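You operate a simulated robot arm through the tools that you are given. There is no shell and no other tool. Be economical: measure what you need, move in short steps, check, and stop when the job is done.

Carry out the task below with a simulated robot arm. There is one attempt and no reset: what you move stays moved.

## Task
Take the lidded bulgur cup and put it on top of the peg stand. Put the pepper sauce bottle on the fourth wooden shelf from the bottom. Put the bread roll from the island top on the white dinner plate. Stack the snack carton that says "apple" from the island top on top of the snack carton labelled "grapes". Stack the snack box labelled "pretzels" from the island top on top of the snack box that says "nuts". Put the bottle that says "barbecue" from the island top on the worktop over the crockery cupboard and the bottle that says "balsamic" on the worktop under the mixer. Put the mayonnaise bottle on the island top away in the pasta sauce turntable tray. Stack the jar marked "marmalade" from the island top on top of the jar labelled "pickles". Press the plus button three times. Put the narrow jar in the sink. Open the crockery cupboard end door, take the water bottle from the crockery cupboard bottom shelf and leave it on the worktop by the dish rack and shut the door again. The order is free. Set down upright: lidded bulgur cup, pepper sauce bottle, bottle, mayonnaise bottle, narrow jar, water bottle.

Only the result counts: the job must be done as asked and must still hold three seconds after the hand-in. Knocking over, shifting, dropping, spilling or breaking anything else fails it.

## Robot
A 7-joint arm with a two-finger gripper on a trunk, on a base that drives. Base frame: it is fixed to the floor where the robot stands at the start and does not move with it; the origin is under the middle of the robot, x ahead of it, y to its left, z up. Units: mm, degrees, N and s.
With the tool pointing down near the work surface it reaches from about 320 to 480 mm from the robot's upright axis, wherever it stands. Its first joint turns from -143.0 to 143.0 degrees. Places, roughly: balsamic bottle, barbecue sauce bottle, walnut oil [-1750, -250, 1000]; bread roll (8x7x5 cm) [-1200, -300, 900]; crockery cupboard end door [-1300, -1700, 400]; dinner plate (20x20x3 cm) [-1400, -300, 900]; fourth wooden shelf [900, 400, 1300]; lidded bulgur cup [750, 0, 1000]; marmalade jar, pasta sauce jar, tall jar [-1750, 0, 1000]; mayonnaise bottle [-2000, -250, 1000]; narrow jar (7x7x15 cm) [-1100, -1900, 1000]; pasta sauce turntable tray [-800, 3000, 1200]; peg stand (10x10x10 cm) [-1800, -1800, 900]; pepper sauce bottle [-1000, -250, 1000]; plus button [-3400, -200, 1000]; sink [-2300, -1900, 800]; snack carton [-1500, 0, 1000]; water bottle (7x7x17 cm) [-1400, -1800, 200]; worktop by the dish rack [-2900, -2000, 900]; worktop over the crockery cupboard [-1500, -2000, 900]; worktop under the mixer [-3700, -1100, 900]. Payload 2.45 kg.
The tool frame sits at the grasp point between the pads (the TCP): z along the fingers, y along the line on which they close. The tips reach 26 mm beyond it. The gripper opens to 96 mm. The gripper's body begins 69 mm behind the TCP.
Orientation is that of the tool frame in the base frame, as [roll, pitch, yaw] about the fixed x, y, z axes, in that order (R = Rz(yaw) Ry(pitch) Rx(roll)). With the fingers straight down and closing along the base's y, the tool's x points along the base's -x, its y along +y and its z along -z.

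## Interface
- The arm moves only by the tool servo_tool. Its arguments are lists of equal length, an entry for each row: "xyz": the shift along the base's x, y, z in mm, a list of three; "dr": the turn, a rotation vector about the base's x, y, z in degrees, a list of three. In form: {"xyz": [[tx, ty, tz], ...], "dr": [[wx, wy, wz], ...]}. A call has 1 to 12 rows; each row shifts and turns the commanded pose from where the row before left it. "hand" is the finger opening in mm, from 0 to 96, set as the call begins (left out, the last holds). Each row takes 0.2 s and may step no farther than 50 mm and 8.6 degrees from the row before; otherwise, or with a gripper value out of range, the whole call is refused. A pose out of reach is approached as far as the arm can. The call stops where the force on the tool passes 40 N (or 10 N more than at its start, if that is more) or the arm is blocked; 0.2 s more then pass. The fingers move at their own pace and stop on an object; they squeeze with about 43 N. The grip force told is the motor's: it shows also when the fingers shut on nothing. Time passes only in rows, and 0.2 s behind the last, so rows that do not move let the fingers close. It gives the time, the measured TCP pose, the force on the tool (base axes), the opening and the grip force at its end, in the units of the frame above (readings bear some noise), with the torque about the TCP (base axes, N m) and any sound that the robot's microphone picked up.
- Cameras (640 x 400 px; columns grow to the right, rows downward): "scene" is now at [-26.2, 124.9, 1505.7]; the picture's right is [-0.93, -0.38, -0.00], its down [-0.34, 0.83, -0.45] and it looks along [0.17, -0.42, -0.89] (base axes); focal length 214 px, centre (320, 200). "wrist" rides on the gripper at [82, 3, -98] in the tool frame; the picture's right is [-0.04, 1.00, 0.00], its down [-0.73, -0.03, -0.68] and it looks along [-0.68, -0.03, 0.73] (tool axes); focal length 256 px, centre (320, 200). There is no depth. A picture from a camera that has moved, and an enlarged one, comes with that camera's place and axes in the base frame and with its lens.
- camera(camera): a new picture of that camera. It takes no simulated time.
- lift_body(by): slides the trunk up (or, below 0, down) by that many mm; the arm and the scene camera ride with it, the base frame stays. It gives what a move gives, with no picture.
- base_move(legs): drives the robot by 1 to 6 legs, each [ahead, turn to the left] in mm and degrees, along the robot's own axes; the way and the turn of a leg run together, so that a leg with both is an arc; at most 1500 mm and 180 degrees a leg. The arm and the cameras ride along, it lands a little off, and it stops where it bumps. It gives what a move gives.
- aim_head(pan, tilt): turns the head with the scene camera to pan (to the left, within 155 degrees either way) and tilt (down, from -29 to 69), counted from straight ahead of the robot. It gives what a move gives.
- zoom(camera, box): a new picture of the part [left, top, right, bottom] of that camera's present view, enlarged. It takes no simulated time.
- sign_off(): hands the job in; it is judged then, once.

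Go step by step. Nothing tells you exact positions but the pictures and the camera data: compare them with the known pose of the tool, close in by small moves and look again before you grip or let go. The budget is 577 turns and 360 pictures, counting those below and the enlarged ones. Unless the task says otherwise, let go and move clear before handing in, and close with one line.

The tools are called after "Request:" by a JSON object that holds its "api" and its "payload". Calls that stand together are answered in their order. servo_tool: Moves the arm, as the interface text tells. Its arguments: {"type":"object","properties":{"xyz":{"type":"array"},"dr":{"type":"array"},"hand":{"type":"number"}},"required":["xyz","dr"]} The other tools are called the same way: lift_body (by) slides the trunk up or down; base_move (legs) drives the base; aim_head (pan, tilt) turns the head that bears the scene camera; camera (camera) takes a picture; zoom (camera, box) takes an enlarged picture of a part of a camera's view; sign_off () hands the job in.

At the start:

```text
time: 0.0
position: [-367.0, -456.2, 999.0]
tool_rot: [180.0, 0.0, 180.0]
ft_force: [0.0, 0.4, 0.2]
moment: [0.0, -0.01, 0.0]
grip_width: 96.2
grip_force: 0.0
trunk travel left (down, up): [-575.0, 65.0]
robot x, y, heading: [0.9, 2.5, 0.2]
head pan, tilt: [-67.7, 63.1]
```

scene: 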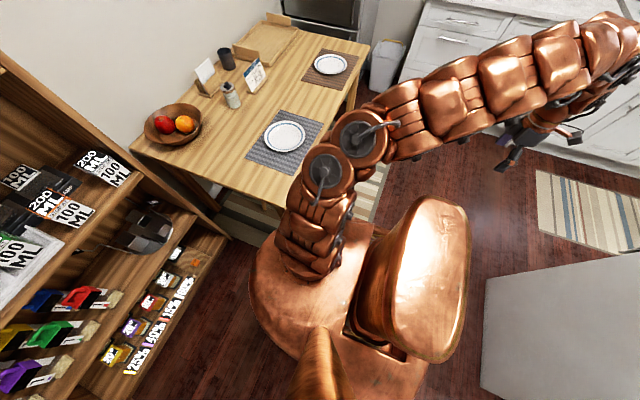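
wrist: 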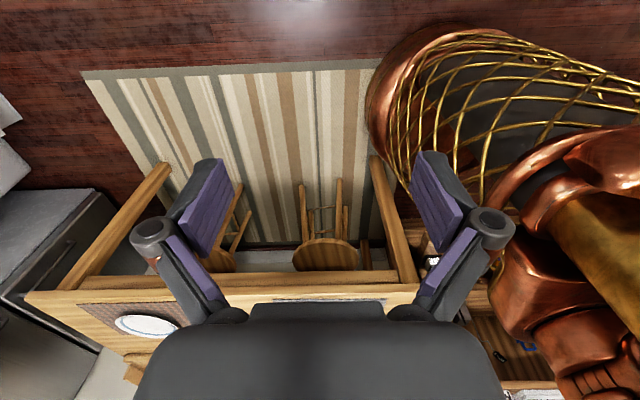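

I start by surveying: the head turns to the shelf ahead, then elsewhere.

Request:
{"api": "aim_head", "payload": {"pan": 0, "tilt": 20}}

Request:
{"api": "camera", "payload": {"camera": "scene"}}

Request:
{"api": "aim_head", "payload": {"pan": 150, "tilt": 25}}

Request:
{"api": "camera", "payload": {"camera": "scene"}}

Request:
{"api": "aim_head", "payload": {"pan": -145, "tilt": 25}}

Request:
{"api": "camera", "payload": {"camera": "scene"}}

Request:
{"api": "aim_head", "payload": {"pan": 75, "tilt": 20}}

Request:
{"api": "camera", "payload": {"camera": "scene"}}

```text
time: 1.4
position: [-367.5, -455.4, 1000.7]
tool_rot: [179.9, 0.0, 180.0]
ft_force: [-0.9, 0.0, 0.2]
moment: [-0.01, -0.04, -0.01]
grip_width: 96.2
grip_force: 0.0
trunk travel left (down, up): [-575.0, 65.0]
robot x, y, heading: [0.3, -2.7, 0.2]
head pan, tilt: [0.0, 20.0]
```

```text
357 pictures are left
camera scene: at [43.0, 183.1, 1567.4], right [0.0, -1.0, 0.0], down [-0.34, 0.0, -0.94], along [0.94, 0.0, -0.34], focal length 214 px, centre (320, 200)
```

scene: 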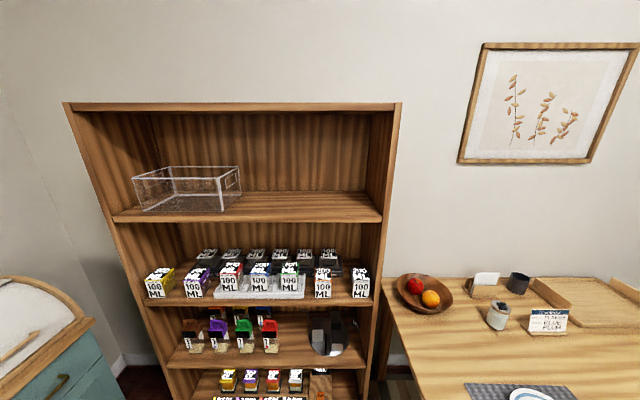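

```text
time: 3.7
position: [-367.8, -454.3, 1000.0]
tool_rot: [-179.9, 0.0, -179.9]
ft_force: [1.0, -0.4, 0.0]
moment: [-0.02, 0.01, -0.02]
grip_width: 96.1
grip_force: 0.1
trunk travel left (down, up): [-575.0, 65.0]
robot x, y, heading: [-2.8, 1.5, -0.1]
head pan, tilt: [150.0, 25.0]
```

```text
356 pictures are left
camera scene: at [-129.9, 229.3, 1559.3], right [0.5, 0.87, 0.0], down [0.37, -0.21, -0.91], along [-0.78, 0.45, -0.42], focal length 214 px, centre (320, 200)
```

scene: 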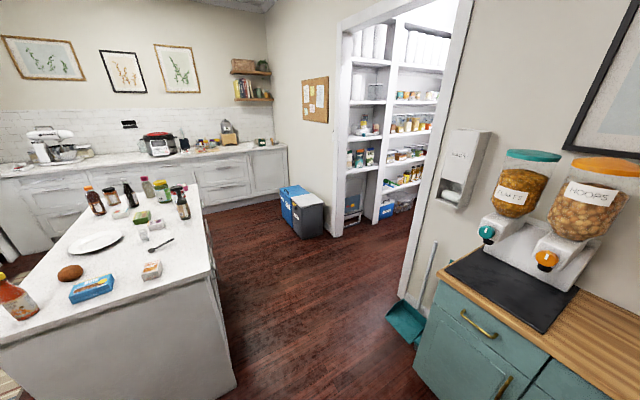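

```text
time: 7.8
position: [-367.0, -455.6, 999.7]
tool_rot: [180.0, 0.0, -180.0]
ft_force: [0.2, 1.0, -0.5]
moment: [-0.02, 0.0, 0.0]
grip_width: 96.0
grip_force: 0.1
trunk travel left (down, up): [-575.0, 65.0]
robot x, y, heading: [-0.1, -1.9, 0.1]
head pan, tilt: [-145.0, 25.0]
```

```text
355 pictures are left
camera scene: at [-125.5, 130.3, 1559.3], right [-0.57, 0.82, 0.0], down [0.35, 0.24, -0.91], along [-0.74, -0.52, -0.42], focal length 214 px, centre (320, 200)
```

scene: 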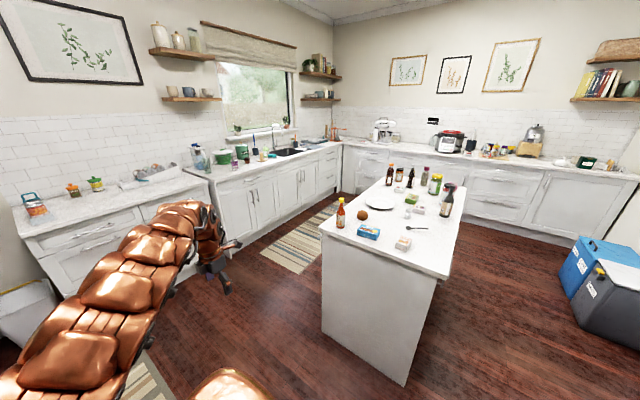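

```text
time: 10.9
position: [-367.2, -454.9, 1000.2]
tool_rot: [180.0, 0.0, -180.0]
ft_force: [0.4, -0.3, 0.6]
moment: [0.0, -0.02, 0.0]
grip_width: 95.8
grip_force: 0.1
trunk travel left (down, up): [-575.0, 65.0]
robot x, y, heading: [0.9, -0.8, -0.0]
head pan, tilt: [75.0, 20.0]
```

```text
354 pictures are left
camera scene: at [-26.0, 273.1, 1567.4], right [0.97, -0.26, 0.0], down [-0.09, -0.33, -0.94], along [0.24, 0.91, -0.34], focal length 214 px, centre (320, 200)
```

scene: 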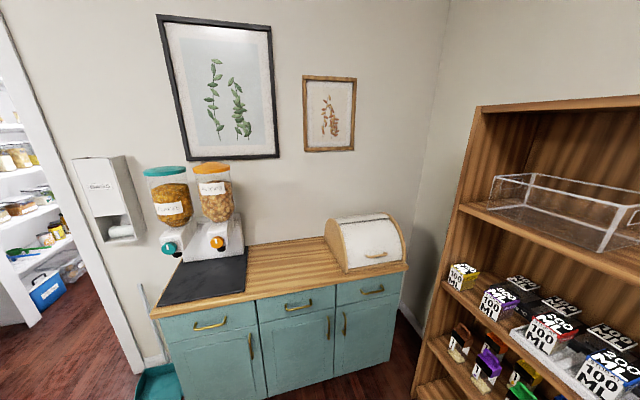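

I see the wooden shelf ahead, the island behind and the worktops beyond. Now I look at the shelf and the island in more detail.

Request:
{"api": "aim_head", "payload": {"pan": 0, "tilt": 35}}

Request:
{"api": "zoom", "payload": {"camera": "scene", "box": [80, 60, 440, 285]}}

Request:
{"api": "zoom", "payload": {"camera": "scene", "box": [100, 180, 420, 380]}}

Request:
{"api": "aim_head", "payload": {"pan": -155, "tilt": 25}}

Request:
{"api": "zoom", "payload": {"camera": "scene", "box": [240, 140, 440, 265]}}

Request:
{"api": "zoom", "payload": {"camera": "scene", "box": [0, 100, 320, 300]}}

```text
time: 12.4
position: [-368.6, -454.7, 1000.0]
tool_rot: [180.0, 0.0, 180.0]
ft_force: [1.4, 0.2, 1.0]
moment: [-0.01, -0.04, 0.01]
grip_width: 95.8
grip_force: 0.0
trunk travel left (down, up): [-575.0, 65.0]
robot x, y, heading: [3.1, 1.3, -0.1]
head pan, tilt: [0.0, 35.0]
```

```text
1.78 times, centred on (260, 172) of scene
camera zoom: at [38.0, 183.3, 1543.6], right [0.0, -1.0, 0.0], down [-0.57, 0.0, -0.82], along [0.82, 0.0, -0.57], focal length 381 px, centre (427, 249)
```

zoom: 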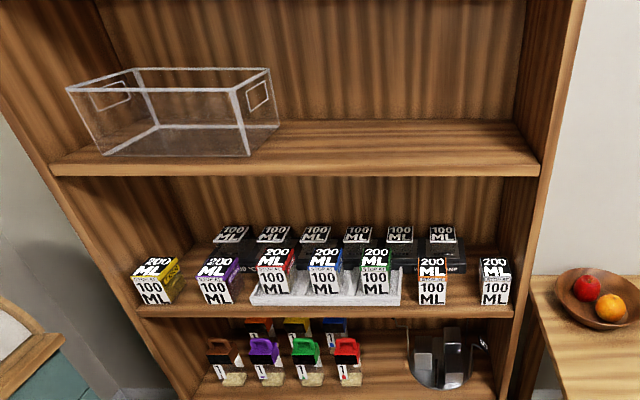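

```text
2.00 times, centred on (260, 280) of scene
camera zoom: at [38.0, 183.3, 1543.6], right [0.0, -1.0, 0.0], down [-0.57, 0.0, -0.82], along [0.82, 0.0, -0.57], focal length 429 px, centre (440, 40)
```

zoom: 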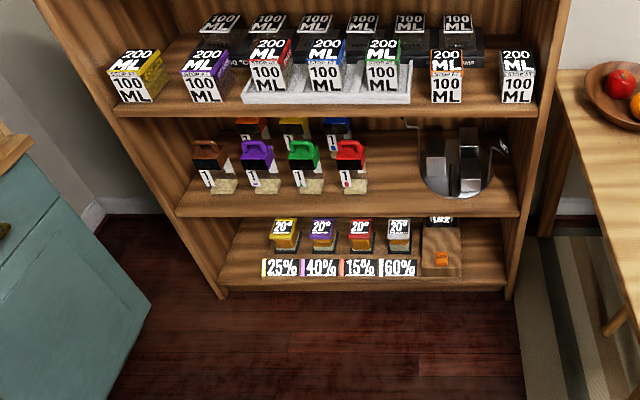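

```text
time: 14.8
position: [-367.3, -456.8, 999.5]
tool_rot: [-179.9, -0.1, -180.0]
ft_force: [0.8, -0.1, 0.6]
moment: [0.01, 0.01, 0.03]
grip_width: 96.0
grip_force: 0.1
trunk travel left (down, up): [-575.0, 65.0]
robot x, y, heading: [-1.9, 1.2, 0.1]
head pan, tilt: [-154.7, 25.0]
```

```text
3.20 times, centred on (340, 202) of scene
camera zoom: at [-133.4, 143.8, 1559.3], right [-0.43, 0.9, 0.0], down [0.38, 0.18, -0.91], along [-0.82, -0.39, -0.42], focal length 686 px, centre (256, 192)
```

zoom: 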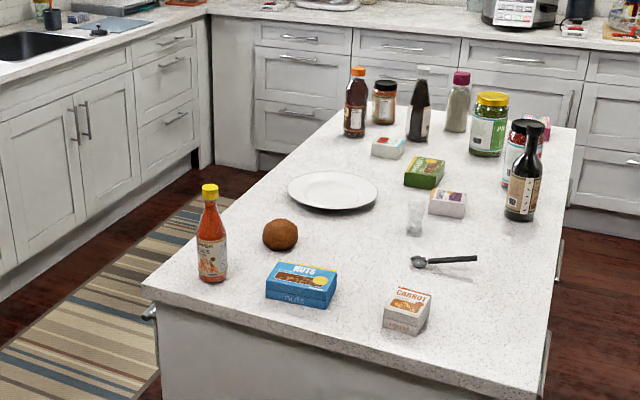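

```text
2.00 times, centred on (160, 200) of scene
camera zoom: at [-133.4, 143.8, 1559.3], right [-0.43, 0.9, 0.0], down [0.38, 0.18, -0.91], along [-0.82, -0.39, -0.42], focal length 429 px, centre (640, 200)
```

zoom: 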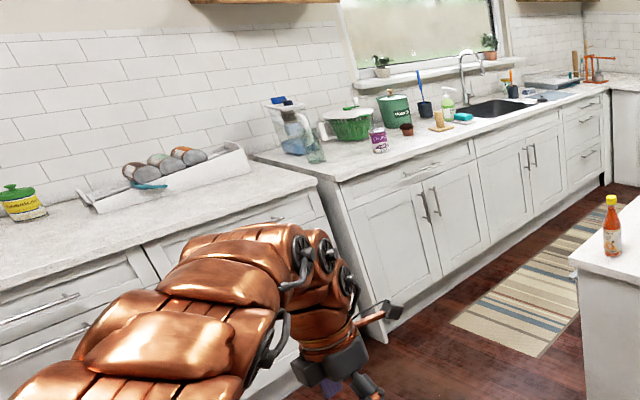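

The cup at roughly [750, 0, 1000] should be one of those on the third shelf. I look at it enlarged.

Request:
{"api": "aim_head", "payload": {"pan": -5, "tilt": 35}}

Request:
{"api": "zoom", "payload": {"camera": "scene", "box": [220, 175, 340, 250]}}

Request:
{"api": "zoom", "payload": {"camera": "scene", "box": [120, 175, 240, 250]}}

```text
time: 17.1
position: [-367.0, -454.3, 1000.1]
tool_rot: [180.0, 0.0, 180.0]
ft_force: [-0.4, -0.7, -0.2]
moment: [0.0, 0.02, 0.01]
grip_width: 95.9
grip_force: 0.0
trunk travel left (down, up): [-575.0, 65.0]
robot x, y, heading: [1.9, 1.3, 0.0]
head pan, tilt: [-5.0, 35.0]
```

```text
5.33 times, centred on (280, 212) of scene
camera zoom: at [37.6, 175.5, 1543.6], right [-0.09, -1.0, 0.0], down [-0.57, 0.05, -0.82], along [0.82, -0.07, -0.57], focal length 1144 px, centre (533, 133)
```

zoom: 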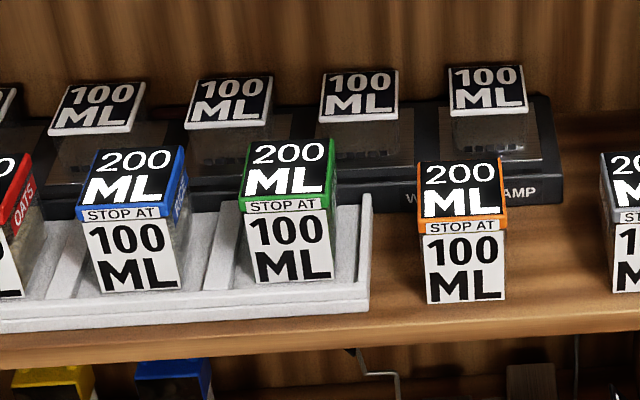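

```text
5.33 times, centred on (180, 212) of scene
camera zoom: at [37.6, 175.5, 1543.6], right [-0.09, -1.0, 0.0], down [-0.57, 0.05, -0.82], along [0.82, -0.07, -0.57], focal length 1144 px, centre (1067, 133)
```

zoom: 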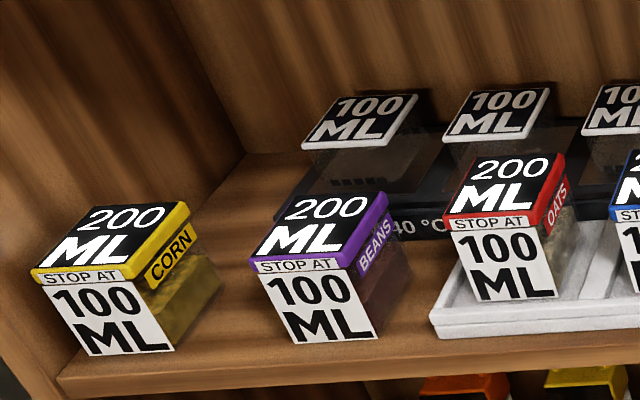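

The bulgur cup is probably the grey-lidded one at the right end of the third shelf. I plan to fetch the pepper sauce first. For now I retract the arm and swing it round to the front right.

Request:
{"api": "servo_tool", "payload": {"xyz": [[28, 35, 0], [28, 35, 0], [28, 35, 0], [38.1, -27.7, 0], [40.8, -23.6, 0], [43, -19.1, 0], [44.8, -14.6, 0], [46.1, -9.8, 0], [46.8, -4.9, 0], [47.2, 0, 0], [46.8, 4.9, 0], [46.1, 9.8, 0]], "dr": [[0, 0, 3.2], [0, 0, 3.2], [0, 0, 3.2], [0, 0, 8.6], [0, 0, 8.6], [0, 0, 8.6], [0, 0, 8.6], [0, 0, 8.6], [0, 0, 8.6], [0, 0, 8.6], [0, 0, 8.6], [0, 0, 8.6]]}}

```text
time: 19.7
position: [115.7, -433.3, 1001.6]
tool_rot: [-180.0, 0.1, -92.9]
ft_force: [-0.6, 0.6, 0.6]
moment: [0.01, -0.05, 0.03]
grip_width: 96.0
grip_force: 0.0
trunk travel left (down, up): [-575.0, 65.0]
robot x, y, heading: [-2.3, -0.6, -0.0]
head pan, tilt: [-5.0, 35.0]
```

The swing works; I continue to straight ahead.

Request:
{"api": "servo_tool", "payload": {"xyz": [[44.8, 14.6, 0], [43, 19.1, 0], [40.8, 23.6, 0], [38.1, 27.7, 0], [35, 31.5, 0], [31.5, 35, 0], [27.7, 38.1, 0], [23.6, 40.8, 0], [19.1, 43, 0], [14.6, 44.8, 0], [9.8, 46.1, 0], [4.9, 46.8, 0]], "dr": [[0, 0, 7.5], [0, 0, 7.5], [0, 0, 7.5], [0, 0, 7.5], [0, 0, 7.5], [0, 0, 7.5], [0, 0, 7.5], [0, 0, 7.5], [0, 0, 7.5], [0, 0, 7.5], [0, 0, 7.5], [0, 0, 7.5]]}}

Request:
{"api": "camera", "payload": {"camera": "scene"}}

Request:
{"api": "camera", "payload": {"camera": "wrist"}}

```text
time: 22.3
position: [448.5, -24.0, 1000.9]
tool_rot: [-179.9, 0.0, -2.9]
ft_force: [-0.5, 0.1, 0.2]
moment: [0.04, 0.01, -0.01]
grip_width: 96.0
grip_force: 0.1
trunk travel left (down, up): [-575.0, 65.0]
robot x, y, heading: [-1.2, 1.3, -0.3]
head pan, tilt: [-5.0, 35.0]
```

```text
347 pictures are left
camera scene: at [37.7, 175.4, 1543.6], right [-0.09, -1.0, 0.0], down [-0.57, 0.05, -0.82], along [0.82, -0.07, -0.57], focal length 214 px, centre (320, 200)
```

scene: 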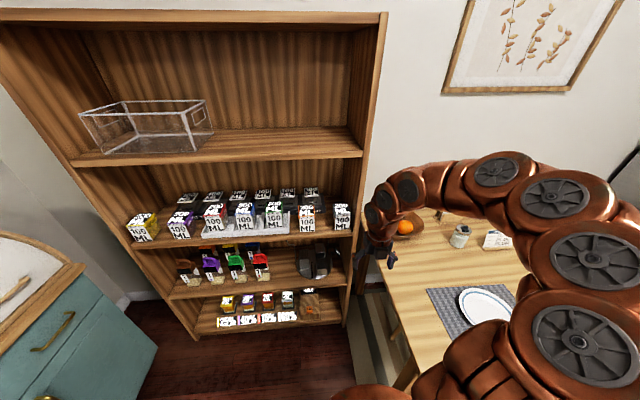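

```text
346 pictures are left
camera wrist: at [529.4, -32.5, 1098.0], right [-0.09, -1.0, 0.0], down [-0.73, 0.07, 0.68], along [-0.68, 0.06, -0.73], focal length 256 px, centre (320, 200)
```

wrist: 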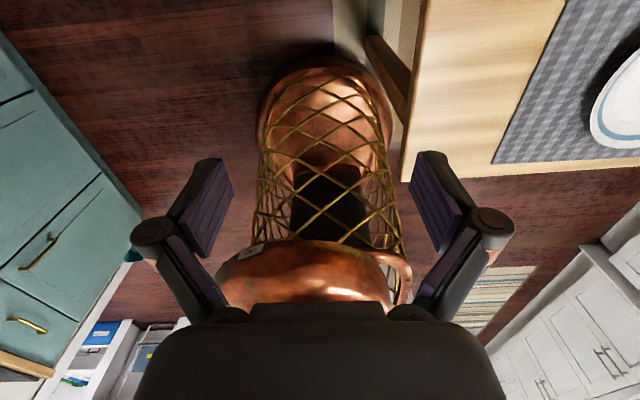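

The arm is compact now. I turn right towards the island's near end and drive up part of the way.

Request:
{"api": "base_move", "payload": {"legs": [[0, -155], [350, 0]]}}

Request:
{"api": "aim_head", "payload": {"pan": 0, "tilt": 40}}

Request:
{"api": "camera", "payload": {"camera": "scene"}}

Request:
{"api": "camera", "payload": {"camera": "wrist"}}

```text
time: 31.0
position: [-743.5, -305.9, 999.2]
tool_rot: [-180.0, 0.1, -158.8]
ft_force: [-0.6, 0.0, 0.6]
moment: [0.0, -0.03, -0.01]
grip_width: 96.2
grip_force: 0.2
trunk travel left (down, up): [-575.0, 65.0]
robot x, y, heading: [-321.9, -147.2, -156.0]
head pan, tilt: [-5.0, 35.0]
```

```text
time: 31.7
position: [-742.8, -306.0, 1000.3]
tool_rot: [180.0, 0.1, -158.9]
ft_force: [-0.7, -0.1, -0.2]
moment: [-0.02, 0.01, 0.01]
grip_width: 95.9
grip_force: 0.1
trunk travel left (down, up): [-575.0, 65.0]
robot x, y, heading: [-325.1, -146.2, -155.8]
head pan, tilt: [0.0, 40.0]
```

```text
345 pictures are left
camera scene: at [-280.9, -324.2, 1536.0], right [-0.41, 0.91, 0.0], down [0.59, 0.26, -0.77], along [-0.7, -0.31, -0.64], focal length 214 px, centre (320, 200)
```

scene: 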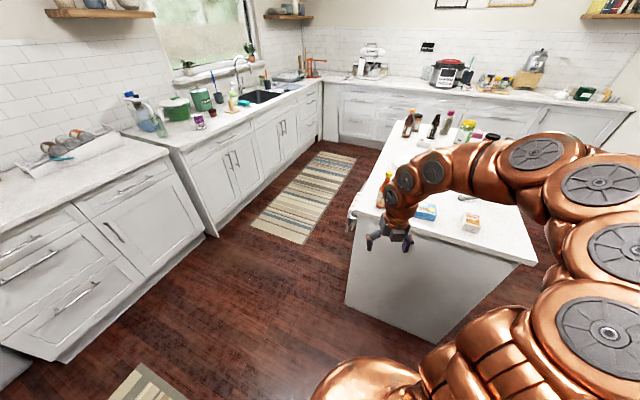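

```text
344 pictures are left
camera wrist: at [-820.5, -333.7, 1097.9], right [-0.32, 0.95, 0.0], down [0.69, 0.24, 0.68], along [0.64, 0.22, -0.73], focal length 256 px, centre (320, 200)
```

wrist: 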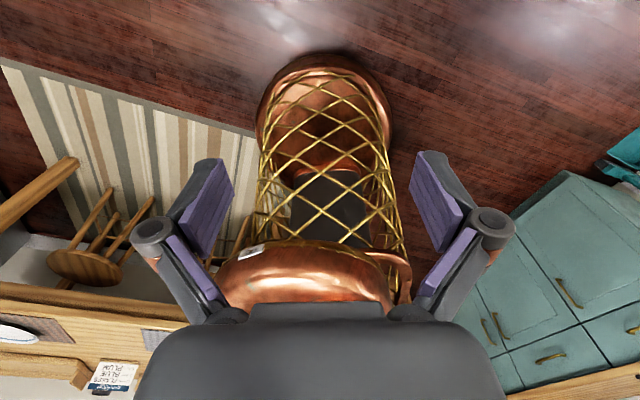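

The pepper sauce bottle stands by the island's near edge. I now turn the tool to point forward, with the wrist camera on top.

Request:
{"api": "servo_tool", "payload": {"xyz": [[0, 0, 0], [0, 0, 0], [0, 0, 0], [0, 0, 0], [0, 0, 0], [0, 0, 0], [0, 0, 0], [0, 0, 0], [0, 0, 0], [0, 0, 0], [0, 0, 0]], "dr": [[-2.96, 7.63, 0], [-2.96, 7.63, 0], [-2.96, 7.63, 0], [-2.96, 7.63, 0], [-2.96, 7.63, 0], [-2.96, 7.63, 0], [-2.96, 7.63, 0], [-2.96, 7.63, 0], [-2.96, 7.63, 0], [-2.96, 7.63, 0], [-2.96, 7.63, 0]]}}

Request:
{"api": "camera", "payload": {"camera": "wrist"}}

Request:
{"api": "camera", "payload": {"camera": "scene"}}

```text
time: 34.1
position: [-935.3, -389.2, 1114.1]
tool_rot: [-179.4, -83.0, -158.5]
ft_force: [-0.4, -0.2, -0.2]
moment: [-0.05, 0.0, 0.08]
grip_width: 95.8
grip_force: 0.0
out of reach, approached as far as the arm can: row 4, 5, 6, 7, 8, 9, 10, 11
trunk travel left (down, up): [-575.0, 65.0]
robot x, y, heading: [-324.7, -139.5, -155.5]
head pan, tilt: [0.0, 40.0]
```

```text
343 pictures are left
camera wrist: at [-856.4, -353.2, 1206.9], right [-0.37, 0.93, -0.04], down [0.72, 0.26, -0.64], along [-0.59, -0.27, -0.76], focal length 256 px, centre (320, 200)
```

wrist: 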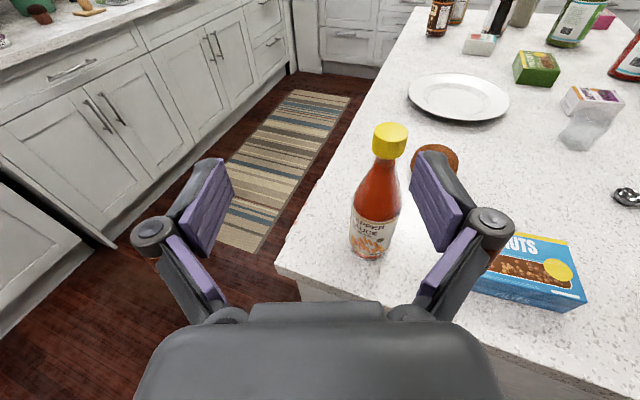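

```text
342 pictures are left
camera scene: at [-280.7, -323.8, 1536.0], right [-0.41, 0.91, 0.0], down [0.59, 0.26, -0.77], along [-0.7, -0.31, -0.64], focal length 214 px, centre (320, 200)
```

scene: 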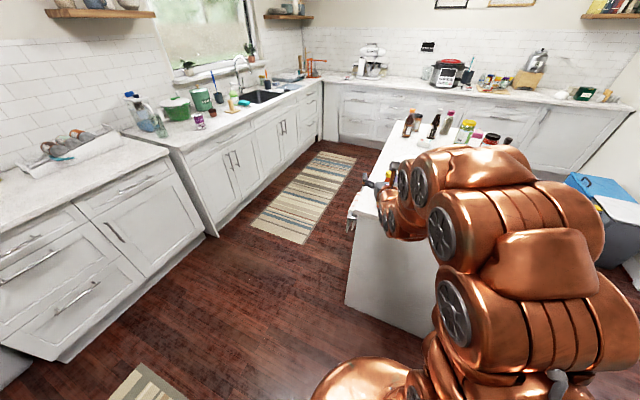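

The bottle stands around (-1045, -372). A level tool needs more outreach, so I lower the trunk to get down to bottle height.

Request:
{"api": "lift_body", "payload": {"by": -130}}

Request:
{"api": "servo_tool", "payload": {"xyz": [[0, 0, 0]], "dr": [[0, 0, 0]]}}

```text
time: 35.7
position: [-935.7, -389.0, 983.4]
tool_rot: [-179.6, -82.8, -158.3]
ft_force: [0.4, -0.2, -0.2]
moment: [-0.01, 0.0, -0.03]
grip_width: 96.2
grip_force: 0.1
trunk travel left (down, up): [-445.0, 195.0]
robot x, y, heading: [-323.5, -143.0, -155.7]
head pan, tilt: [0.0, 40.0]
```

```text
time: 36.1
position: [-936.3, -388.8, 984.0]
tool_rot: [-179.7, -82.8, -158.3]
ft_force: [0.1, -0.1, 0.2]
moment: [-0.01, 0.04, -0.03]
grip_width: 96.1
grip_force: 0.0
trunk travel left (down, up): [-445.0, 195.0]
robot x, y, heading: [-325.8, -147.5, -155.6]
head pan, tilt: [0.0, 40.0]
```

Request:
{"api": "servo_tool", "payload": {"xyz": [[-10, 25, 0], [-10, 25, 0]], "dr": [[0, 0, 0], [0, 0, 0]]}}

Request:
{"api": "camera", "payload": {"camera": "wrist"}}

```text
time: 36.7
position: [-956.3, -339.1, 984.0]
tool_rot: [-179.3, -82.7, -158.4]
ft_force: [0.2, -0.1, 0.6]
moment: [-0.02, -0.04, -0.01]
grip_width: 96.2
grip_force: 0.0
trunk travel left (down, up): [-445.0, 195.0]
robot x, y, heading: [-324.1, -140.8, -155.7]
head pan, tilt: [0.0, 40.0]
```

```text
341 pictures are left
camera wrist: at [-876.7, -303.4, 1075.9], right [-0.37, 0.93, -0.04], down [0.72, 0.26, -0.64], along [-0.59, -0.27, -0.77], focal length 256 px, centre (320, 200)
```

wrist: 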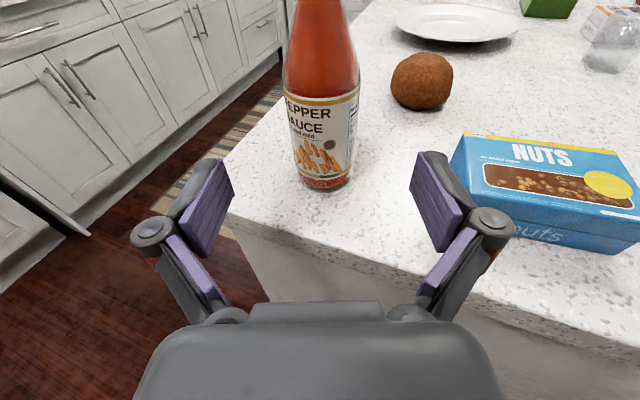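

The bottle is centred between the fingers. I advance about 94 mm and go down 25 mm, then grip.

Request:
{"api": "servo_tool", "payload": {"xyz": [[0, 0, -24], [-30, -11, 0], [-30, -11, 0], [-28, -11, 0]], "dr": [[0, 0, 0], [0, 0, 0], [0, 0, 0], [0, 0, 0]]}}

Request:
{"api": "camera", "payload": {"camera": "wrist"}}

```text
time: 37.7
position: [-1043.9, -372.7, 959.1]
tool_rot: [-179.2, -82.7, -158.6]
ft_force: [0.0, 0.3, -0.2]
moment: [0.03, -0.03, 0.03]
grip_width: 95.7
grip_force: 0.1
trunk travel left (down, up): [-445.0, 195.0]
robot x, y, heading: [-320.3, -144.8, -155.8]
head pan, tilt: [0.0, 40.0]
```

```text
340 pictures are left
camera wrist: at [-965.0, -337.4, 1051.6], right [-0.37, 0.93, -0.04], down [0.72, 0.26, -0.64], along [-0.58, -0.27, -0.77], focal length 256 px, centre (320, 200)
```

wrist: 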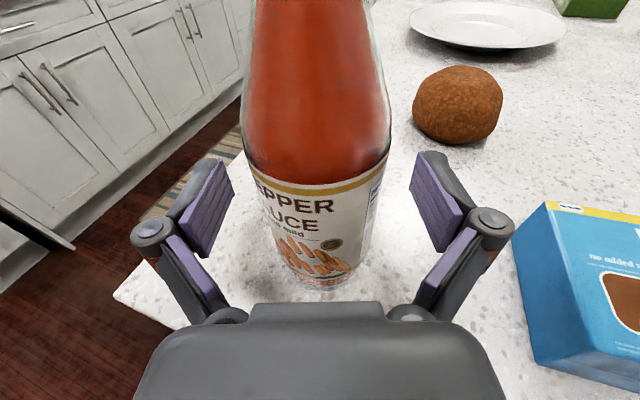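

The bottle is between the pads; closing.

Request:
{"api": "servo_tool", "payload": {"xyz": [[0, 0, 0], [0, 0, 0], [0, 0, 0], [0, 0, 0]], "dr": [[0, 0, 0], [0, 0, 0], [0, 0, 0], [0, 0, 0]], "hand": 0}}

Request:
{"api": "servo_tool", "payload": {"xyz": [[0, 0, 20], [0, 0, 40], [0, 0, 40]], "dr": [[0, 0, 0], [0, 0, 0], [0, 0, 0]]}}

Request:
{"api": "camera", "payload": {"camera": "wrist"}}

```text
time: 38.7
position: [-1043.7, -372.6, 958.8]
tool_rot: [-179.7, -83.0, -158.2]
ft_force: [0.3, 0.3, -0.4]
moment: [0.07, -0.05, -0.05]
grip_width: 49.4
grip_force: 39.7
trunk travel left (down, up): [-445.0, 195.0]
robot x, y, heading: [-322.7, -141.7, -155.9]
head pan, tilt: [0.0, 40.0]
```

```text
time: 39.5
position: [-1043.4, -372.8, 1059.8]
tool_rot: [-179.7, -82.8, -158.2]
ft_force: [-0.6, -0.2, -4.5]
moment: [-0.03, 0.05, 0.0]
grip_width: 49.3
grip_force: 43.0
trunk travel left (down, up): [-445.0, 195.0]
robot x, y, heading: [-329.8, -146.5, -155.6]
head pan, tilt: [0.0, 40.0]
```

```text
339 pictures are left
camera wrist: at [-964.4, -337.2, 1152.1], right [-0.37, 0.93, -0.04], down [0.72, 0.26, -0.64], along [-0.59, -0.27, -0.77], focal length 256 px, centre (320, 200)
```

wrist: 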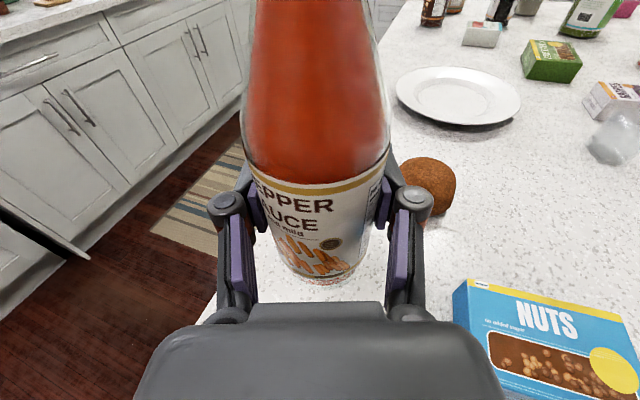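

The bottle is held. I raise it, back away from the island, then swing round towards the shelf.

Request:
{"api": "lift_body", "payload": {"by": 190}}

Request:
{"api": "base_move", "payload": {"legs": [[-100, 0], [0, 180], [0, 16], [280, 0]]}}

Request:
{"api": "aim_head", "payload": {"pan": -40, "tilt": 30}}

Request:
{"api": "camera", "payload": {"camera": "scene"}}

```text
time: 41.5
position: [-1043.5, -372.9, 1249.0]
tool_rot: [-179.8, -82.8, -158.4]
ft_force: [0.0, 0.9, -3.4]
moment: [0.02, 0.07, -0.01]
grip_width: 49.4
grip_force: 43.2
trunk travel left (down, up): [-635.0, 5.0]
robot x, y, heading: [-327.0, -144.9, -155.7]
head pan, tilt: [0.0, 40.0]
```

```text
time: 52.6
position: [601.4, 503.6, 1249.3]
tool_rot: [-179.6, -82.8, 38.7]
ft_force: [0.6, 0.0, -2.8]
moment: [0.0, -0.03, -0.03]
grip_width: 49.2
grip_force: 42.8
trunk travel left (down, up): [-635.0, 5.0]
robot x, y, heading: [-23.3, 77.7, 41.2]
head pan, tilt: [0.0, 40.0]
```

```text
time: 53.6
position: [601.8, 505.6, 1248.3]
tool_rot: [-179.7, -82.7, 38.7]
ft_force: [0.4, -0.5, -3.2]
moment: [0.02, 0.01, -0.03]
grip_width: 49.4
grip_force: 43.0
trunk travel left (down, up): [-635.0, 5.0]
robot x, y, heading: [-21.6, 77.9, 41.3]
head pan, tilt: [-40.0, 30.0]
```

```text
338 pictures are left
camera scene: at [-88.3, 186.5, 1611.3], right [0.02, -1.0, 0.0], down [-0.5, -0.01, -0.87], along [0.87, 0.02, -0.5], focal length 214 px, centre (320, 200)
```

scene: 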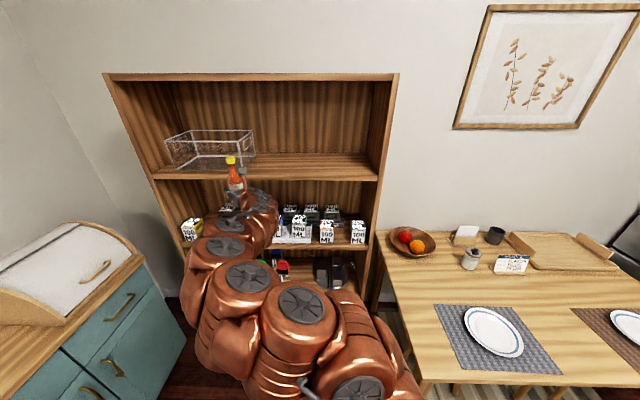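

The bottle sits now in front of the shelf. The fourth board is at about z 1255, so I raise the bottle well above it, then turn to face the shelf.

Request:
{"api": "servo_tool", "payload": {"xyz": [[0, 0, 40], [0, 0, 40], [0, 0, 30]], "dr": [[0, 0, 0], [0, 0, 0], [0, 0, 0]]}}

Request:
{"api": "base_move", "payload": {"legs": [[0, -41]]}}

Request:
{"api": "aim_head", "payload": {"pan": 0, "tilt": 20}}

Request:
{"api": "camera", "payload": {"camera": "scene"}}

Request:
{"api": "camera", "payload": {"camera": "wrist"}}

```text
time: 54.4
position: [601.6, 503.5, 1359.0]
tool_rot: [-179.8, -82.8, 38.6]
ft_force: [0.7, 0.7, -2.2]
moment: [-0.01, -0.03, -0.01]
grip_width: 49.3
grip_force: 43.4
trunk travel left (down, up): [-635.0, 5.0]
robot x, y, heading: [-20.3, 77.1, 41.1]
head pan, tilt: [-40.0, 30.0]
```

```text
time: 56.9
position: [728.8, 7.1, 1358.6]
tool_rot: [178.4, -82.6, 1.1]
ft_force: [-5.1, 11.6, -4.6]
moment: [-0.01, -0.06, -0.37]
grip_width: 49.4
grip_force: 42.7
trunk travel left (down, up): [-635.0, 5.0]
robot x, y, heading: [-19.6, 76.2, 0.2]
head pan, tilt: [-40.0, 30.0]
stopped in leg 1: the force on the tool passed its limit at 42 N (the readings are from after the stop); the commanded pose is now the measured one
```

```text
time: 57.9
position: [729.6, 6.2, 1357.9]
tool_rot: [178.6, -82.7, 1.0]
ft_force: [-2.6, 16.4, -2.5]
moment: [-0.07, -0.01, -0.35]
grip_width: 49.3
grip_force: 42.5
trunk travel left (down, up): [-635.0, 5.0]
robot x, y, heading: [-21.0, 78.5, 0.5]
head pan, tilt: [0.0, 20.0]
```

```text
337 pictures are left
camera scene: at [20.2, 264.8, 1627.1], right [0.01, -1.0, 0.0], down [-0.34, 0.0, -0.94], along [0.94, 0.0, -0.34], focal length 214 px, centre (320, 200)
```

scene: 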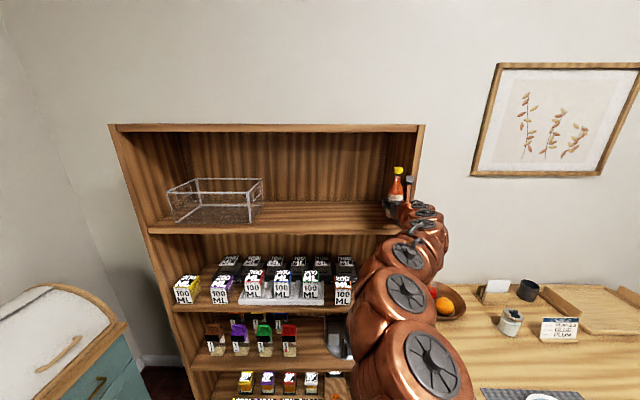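

```text
336 pictures are left
camera wrist: at [642.1, 4.7, 1451.9], right [-0.01, -1.0, -0.04], down [-0.77, 0.03, -0.64], along [0.64, 0.02, -0.77], focal length 256 px, centre (320, 200)
```

wrist: 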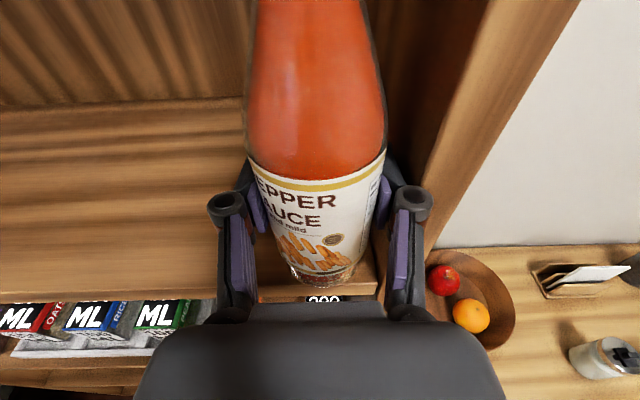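

The hand lightly touched the shelf's right post. I move it left, away from it.

Request:
{"api": "servo_tool", "payload": {"xyz": [[0, 40, 0], [0, 45, 0], [0, 45, 0]], "dr": [[0, 0, 0], [0, 0, 0], [0, 0, 0]]}}

Request:
{"api": "camera", "payload": {"camera": "wrist"}}

Request:
{"api": "camera", "payload": {"camera": "scene"}}

```text
time: 58.7
position: [728.8, 135.1, 1359.4]
tool_rot: [179.3, -82.7, 0.1]
ft_force: [0.2, 0.0, -2.6]
moment: [0.01, 0.0, 0.02]
grip_width: 49.4
grip_force: 43.6
trunk travel left (down, up): [-635.0, 5.0]
robot x, y, heading: [-22.7, 75.8, 0.6]
head pan, tilt: [0.0, 20.0]
```

```text
335 pictures are left
camera wrist: at [642.1, 132.6, 1451.7], right [-0.02, -1.0, -0.04], down [-0.77, 0.04, -0.64], along [0.64, 0.02, -0.77], focal length 256 px, centre (320, 200)
```

wrist: 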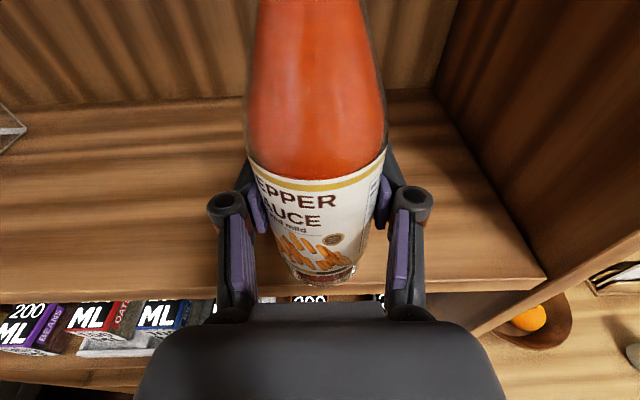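

```text
334 pictures are left
camera scene: at [20.7, 262.6, 1627.4], right [0.01, -1.0, 0.0], down [-0.34, 0.0, -0.94], along [0.94, 0.01, -0.34], focal length 214 px, centre (320, 200)
```

scene: 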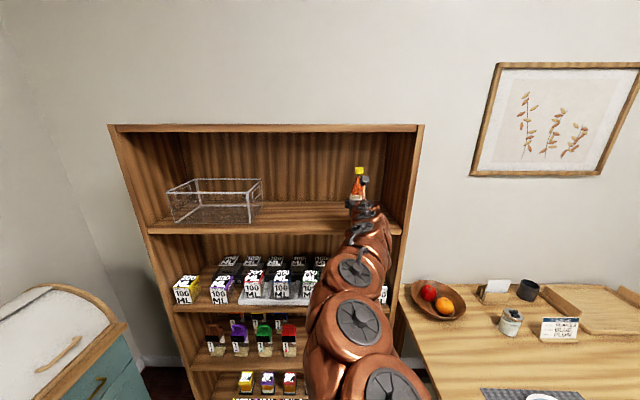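

The opening is clear. I drive forward 110 mm so the bottle is over the board, then lower until contact.

Request:
{"api": "base_move", "payload": {"legs": [[110, 0]]}}

Request:
{"api": "servo_tool", "payload": {"xyz": [[0, 0, -15], [0, 0, -8], [0, 0, -6], [0, 0, -6], [0, 0, -6]], "dr": [[0, 0, 0], [0, 0, 0], [0, 0, 0], [0, 0, 0], [0, 0, 0]]}}

Request:
{"api": "camera", "payload": {"camera": "wrist"}}

Request:
{"api": "zoom", "payload": {"camera": "scene", "box": [260, 130, 420, 230]}}

```text
time: 59.9
position: [839.8, 137.2, 1360.2]
tool_rot: [179.2, -82.7, 0.5]
ft_force: [-0.3, -0.4, -2.7]
moment: [0.01, 0.01, 0.01]
grip_width: 49.4
grip_force: 43.1
trunk travel left (down, up): [-635.0, 5.0]
robot x, y, heading: [89.6, 82.6, 0.3]
head pan, tilt: [0.0, 20.0]
```

```text
time: 61.1
position: [842.1, 137.9, 1317.1]
tool_rot: [179.0, -82.6, 0.4]
ft_force: [-0.2, 0.5, -3.4]
moment: [-0.02, 0.03, -0.01]
grip_width: 49.2
grip_force: 42.8
trunk travel left (down, up): [-635.0, 5.0]
robot x, y, heading: [85.3, 82.3, 0.7]
head pan, tilt: [0.0, 20.0]
```

```text
333 pictures are left
camera wrist: at [753.1, 135.0, 1410.3], right [-0.01, -1.0, -0.04], down [-0.77, 0.03, -0.64], along [0.64, 0.02, -0.77], focal length 256 px, centre (320, 200)
```

wrist: 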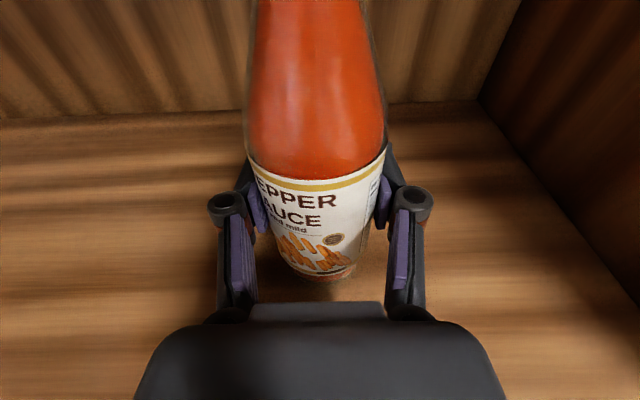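

```text
4.00 times, centred on (340, 180) of scene
camera zoom: at [131.0, 263.6, 1627.4], right [0.01, -1.0, 0.0], down [-0.34, 0.0, -0.94], along [0.94, 0.01, -0.34], focal length 858 px, centre (240, 280)
```

zoom: 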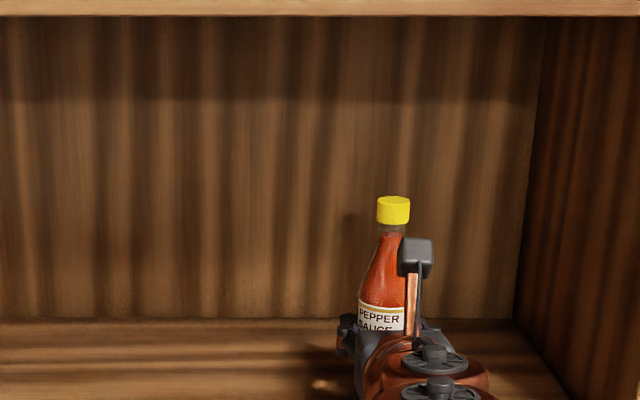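

Base near z 1258, no contact yet; I lower on in 4 mm steps. The arm stops by itself on a firm contact.

Request:
{"api": "servo_tool", "payload": {"xyz": [[0, 0, -4], [0, 0, -4], [0, 0, -4]], "dr": [[0, 0, 0], [0, 0, 0], [0, 0, 0]]}}

Request:
{"api": "camera", "payload": {"camera": "wrist"}}

```text
time: 61.9
position: [838.2, 137.5, 1309.3]
tool_rot: [-179.2, -83.0, -1.4]
ft_force: [8.9, -2.7, 31.4]
moment: [-0.02, 0.26, -0.11]
grip_width: 49.3
grip_force: 42.7
trunk travel left (down, up): [-635.0, 5.0]
robot x, y, heading: [90.3, 80.7, 0.5]
head pan, tilt: [0.0, 20.0]
```

```text
331 pictures are left
camera wrist: at [751.3, 134.1, 1401.8], right [-0.01, -1.0, -0.04], down [-0.76, 0.04, -0.64], along [0.65, 0.02, -0.76], focal length 256 px, centre (320, 200)
```

wrist: 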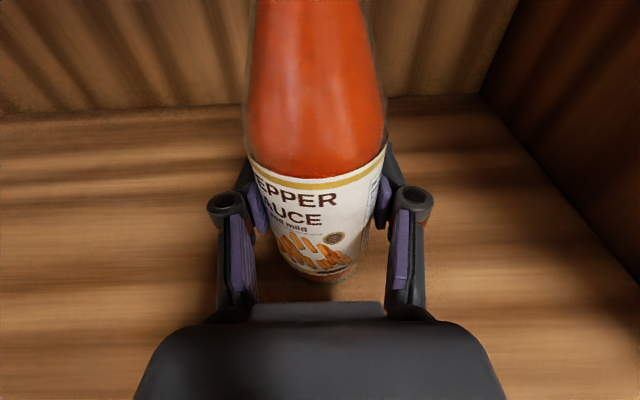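

Contact at z 1309 (board at 1250). I ease up a bit, open and back out.

Request:
{"api": "servo_tool", "payload": {"xyz": [[0, 0, 2], [0, 0, 0], [0, 0, 0], [0, 0, 0]], "dr": [[0, 0, 0], [0, 0, 0], [0, 0, 0], [0, 0, 0]], "hand": 96}}

Request:
{"api": "base_move", "payload": {"legs": [[-200, 0]]}}

Request:
{"api": "camera", "payload": {"camera": "wrist"}}

Request:
{"api": "zoom", "payload": {"camera": "scene", "box": [240, 130, 440, 255]}}

```text
time: 62.9
position: [840.4, 137.1, 1306.4]
tool_rot: [179.2, -82.7, 0.3]
ft_force: [0.3, -0.9, 0.1]
moment: [0.0, 0.0, 0.02]
grip_width: 95.7
grip_force: 0.1
trunk travel left (down, up): [-635.0, 5.0]
robot x, y, heading: [89.9, 82.7, 0.1]
head pan, tilt: [0.0, 20.0]
```

```text
time: 64.5
position: [640.9, 135.6, 1307.1]
tool_rot: [179.2, -82.7, 0.2]
ft_force: [0.3, 0.3, 0.2]
moment: [0.03, -0.01, 0.01]
grip_width: 96.0
grip_force: 0.1
trunk travel left (down, up): [-635.0, 5.0]
robot x, y, heading: [-109.5, 79.0, 0.1]
head pan, tilt: [0.0, 20.0]
```

```text
330 pictures are left
camera wrist: at [552.7, 132.4, 1400.4], right [-0.01, -1.0, -0.04], down [-0.77, 0.03, -0.64], along [0.64, 0.02, -0.77], focal length 256 px, centre (320, 200)
```

wrist: 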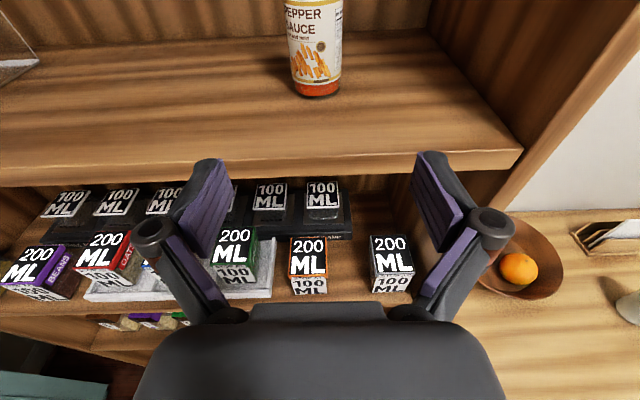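

```text
3.20 times, centred on (340, 192) of scene
camera zoom: at [-69.1, 262.1, 1627.4], right [0.01, -1.0, 0.0], down [-0.34, 0.0, -0.94], along [0.94, 0.01, -0.34], focal length 686 px, centre (256, 224)
```

zoom: 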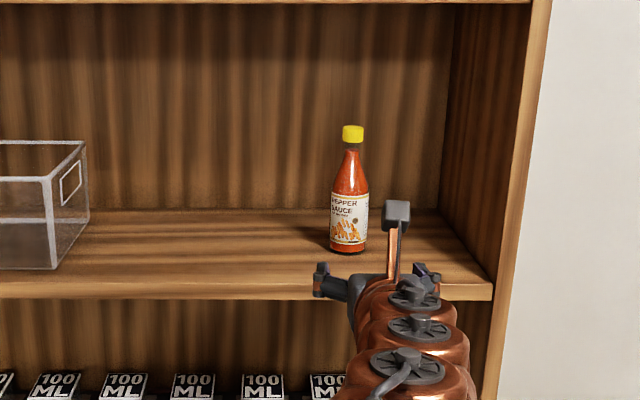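

The sauce bottle stands upright on shelf four. Now I lower the trunk to look at the cups from the right to read the lid edges.

Request:
{"api": "lift_body", "payload": {"by": -300}}

Request:
{"api": "servo_tool", "payload": {"xyz": [[0, -45, 0], [0, -45, 0], [0, -45, 0], [0, -45, 0]], "dr": [[0, 0, 0], [0, 0, 0], [0, 0, 0], [0, 0, 0]]}}

Request:
{"api": "camera", "payload": {"camera": "wrist"}}

```text
time: 67.5
position: [640.3, 135.6, 1008.1]
tool_rot: [179.3, -82.7, 0.2]
ft_force: [0.3, 0.2, -0.8]
moment: [-0.04, -0.02, 0.02]
grip_width: 96.0
grip_force: 0.0
trunk travel left (down, up): [-335.0, 305.0]
robot x, y, heading: [-108.7, 77.2, 0.3]
head pan, tilt: [0.0, 20.0]
```

```text
time: 68.5
position: [638.8, -43.3, 1008.4]
tool_rot: [179.1, -82.7, 0.6]
ft_force: [0.0, 0.3, -0.4]
moment: [-0.01, 0.02, -0.08]
grip_width: 95.9
grip_force: 0.1
trunk travel left (down, up): [-335.0, 305.0]
robot x, y, heading: [-107.8, 76.6, 0.2]
head pan, tilt: [0.0, 20.0]
```

```text
328 pictures are left
camera wrist: at [552.0, -46.2, 1101.2], right [-0.01, -1.0, -0.04], down [-0.77, 0.03, -0.64], along [0.64, 0.02, -0.77], focal length 256 px, centre (320, 200)
```

wrist: 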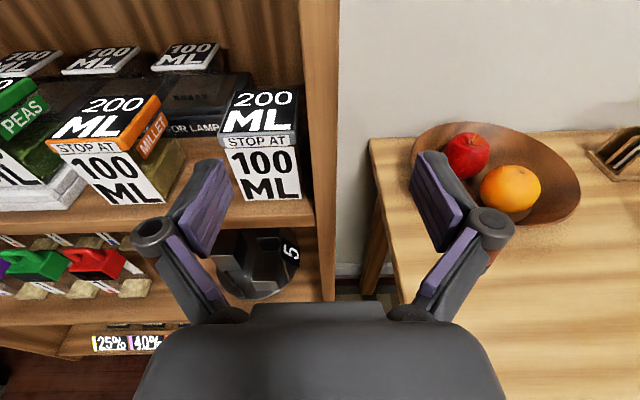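

The lids read PEAS and MILLET, so the grey one at (≈730, 3) is left as bulgur. I line up with it, with the fingers opened narrower because the post is near.

Request:
{"api": "servo_tool", "payload": {"xyz": [[0, 25, -10], [0, 23, -15], [0, 0, 0]], "dr": [[0, 0, 0], [0, 0, 0], [0, 0, 0]], "hand": 76}}

Request:
{"api": "camera", "payload": {"camera": "wrist"}}

Request:
{"api": "zoom", "payload": {"camera": "wrist", "box": [240, 100, 400, 200]}}

```text
time: 69.3
position: [638.6, 2.9, 982.2]
tool_rot: [178.9, -82.6, 0.5]
ft_force: [-0.2, -0.1, 0.3]
moment: [-0.01, 0.02, 0.0]
grip_width: 76.3
grip_force: 0.1
trunk travel left (down, up): [-335.0, 305.0]
robot x, y, heading: [-114.4, 79.2, 0.4]
head pan, tilt: [0.0, 20.0]
```

```text
327 pictures are left
camera wrist: at [551.6, 0.0, 1075.1], right [-0.01, -1.0, -0.04], down [-0.77, 0.03, -0.64], along [0.64, 0.02, -0.77], focal length 256 px, centre (320, 200)
```

wrist: 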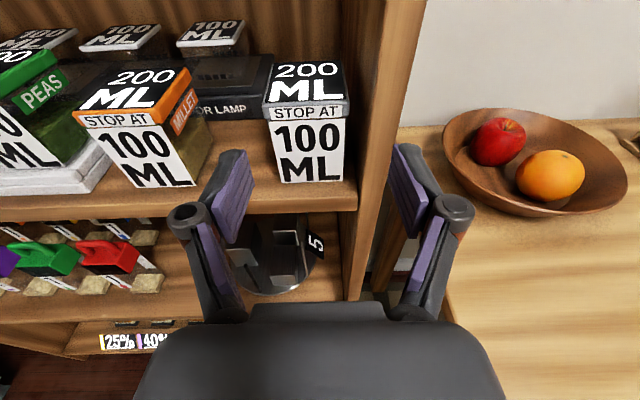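

```text
4.00 times, centred on (320, 150) of wrist
camera zoom: at [551.6, 0.0, 1075.1], right [-0.01, -1.0, -0.04], down [-0.77, 0.03, -0.64], along [0.64, 0.02, -0.77], focal length 1024 px, centre (320, 400)
```

zoom: 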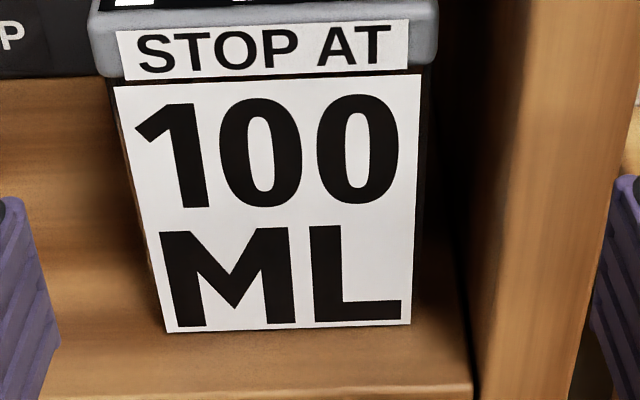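

The cup's front is near x 736, its middle at y≈14, standing at z≈881. The gap to the post is about 16 mm, so I will first nip it with the fingertips and bring it left.

Request:
{"api": "servo_tool", "payload": {"xyz": [[0, 16, -26], [0, 0, -26], [30, 0, 0], [30, 0, 0]], "dr": [[0, 0, 0], [0, 0, 0], [0, 0, 0], [0, 0, 0]], "hand": 82}}

Request:
{"api": "camera", "payload": {"camera": "wrist"}}

```text
time: 70.3
position: [699.7, 20.4, 930.9]
tool_rot: [179.0, -82.7, 0.8]
ft_force: [-0.8, 0.0, -0.1]
moment: [0.01, 0.0, 0.03]
grip_width: 81.7
grip_force: 0.1
trunk travel left (down, up): [-335.0, 305.0]
robot x, y, heading: [-111.8, 79.8, 0.2]
head pan, tilt: [0.0, 20.0]
```

```text
325 pictures are left
camera wrist: at [612.2, 17.5, 1024.1], right [-0.01, -1.0, -0.04], down [-0.77, 0.03, -0.64], along [0.64, 0.02, -0.77], focal length 256 px, centre (320, 200)
```

wrist: 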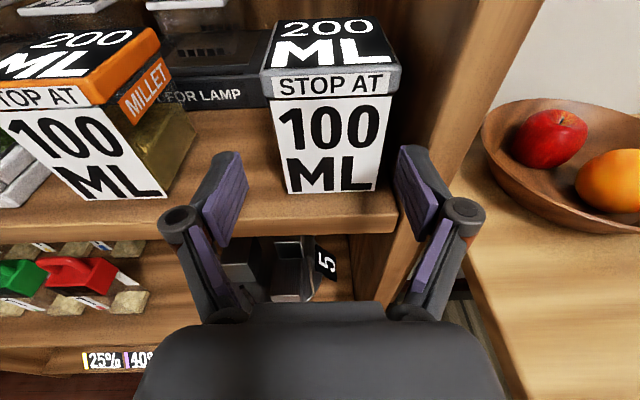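

The gap by the post is about 14 mm for a 10 mm finger. I trim yaw and sideways position and creep forward with the fingertips.

Request:
{"api": "servo_tool", "payload": {"xyz": [[0, -1.5, 0], [8, 0, 0], [6, 0, 0]], "dr": [[0, 0, -0.6], [0, 0, 0], [0, 0, 0]]}}

Request:
{"api": "zoom", "payload": {"camera": "wrist", "box": [180, 100, 500, 300]}}

```text
time: 71.1
position: [713.9, 18.0, 930.1]
tool_rot: [179.3, -82.5, -0.5]
ft_force: [-1.3, 2.6, -0.4]
moment: [0.02, 0.01, -0.07]
grip_width: 81.7
grip_force: 0.1
trunk travel left (down, up): [-335.0, 305.0]
robot x, y, heading: [-110.6, 81.2, 0.3]
head pan, tilt: [0.0, 20.0]
```

```text
2.00 times, centred on (340, 200) of wrist
camera zoom: at [626.7, 15.9, 1023.6], right [-0.02, -1.0, -0.04], down [-0.77, 0.04, -0.64], along [0.64, 0.01, -0.77], focal length 512 px, centre (280, 200)
```

zoom: 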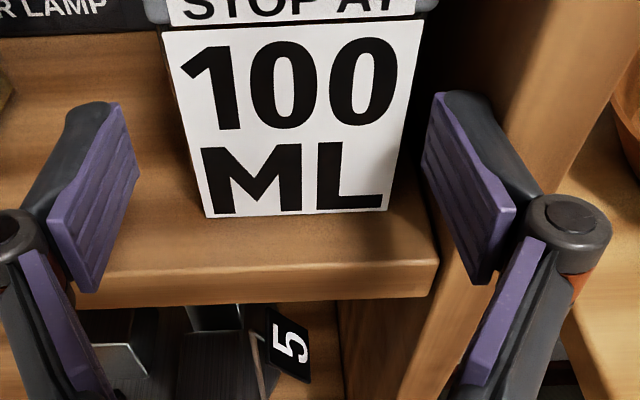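

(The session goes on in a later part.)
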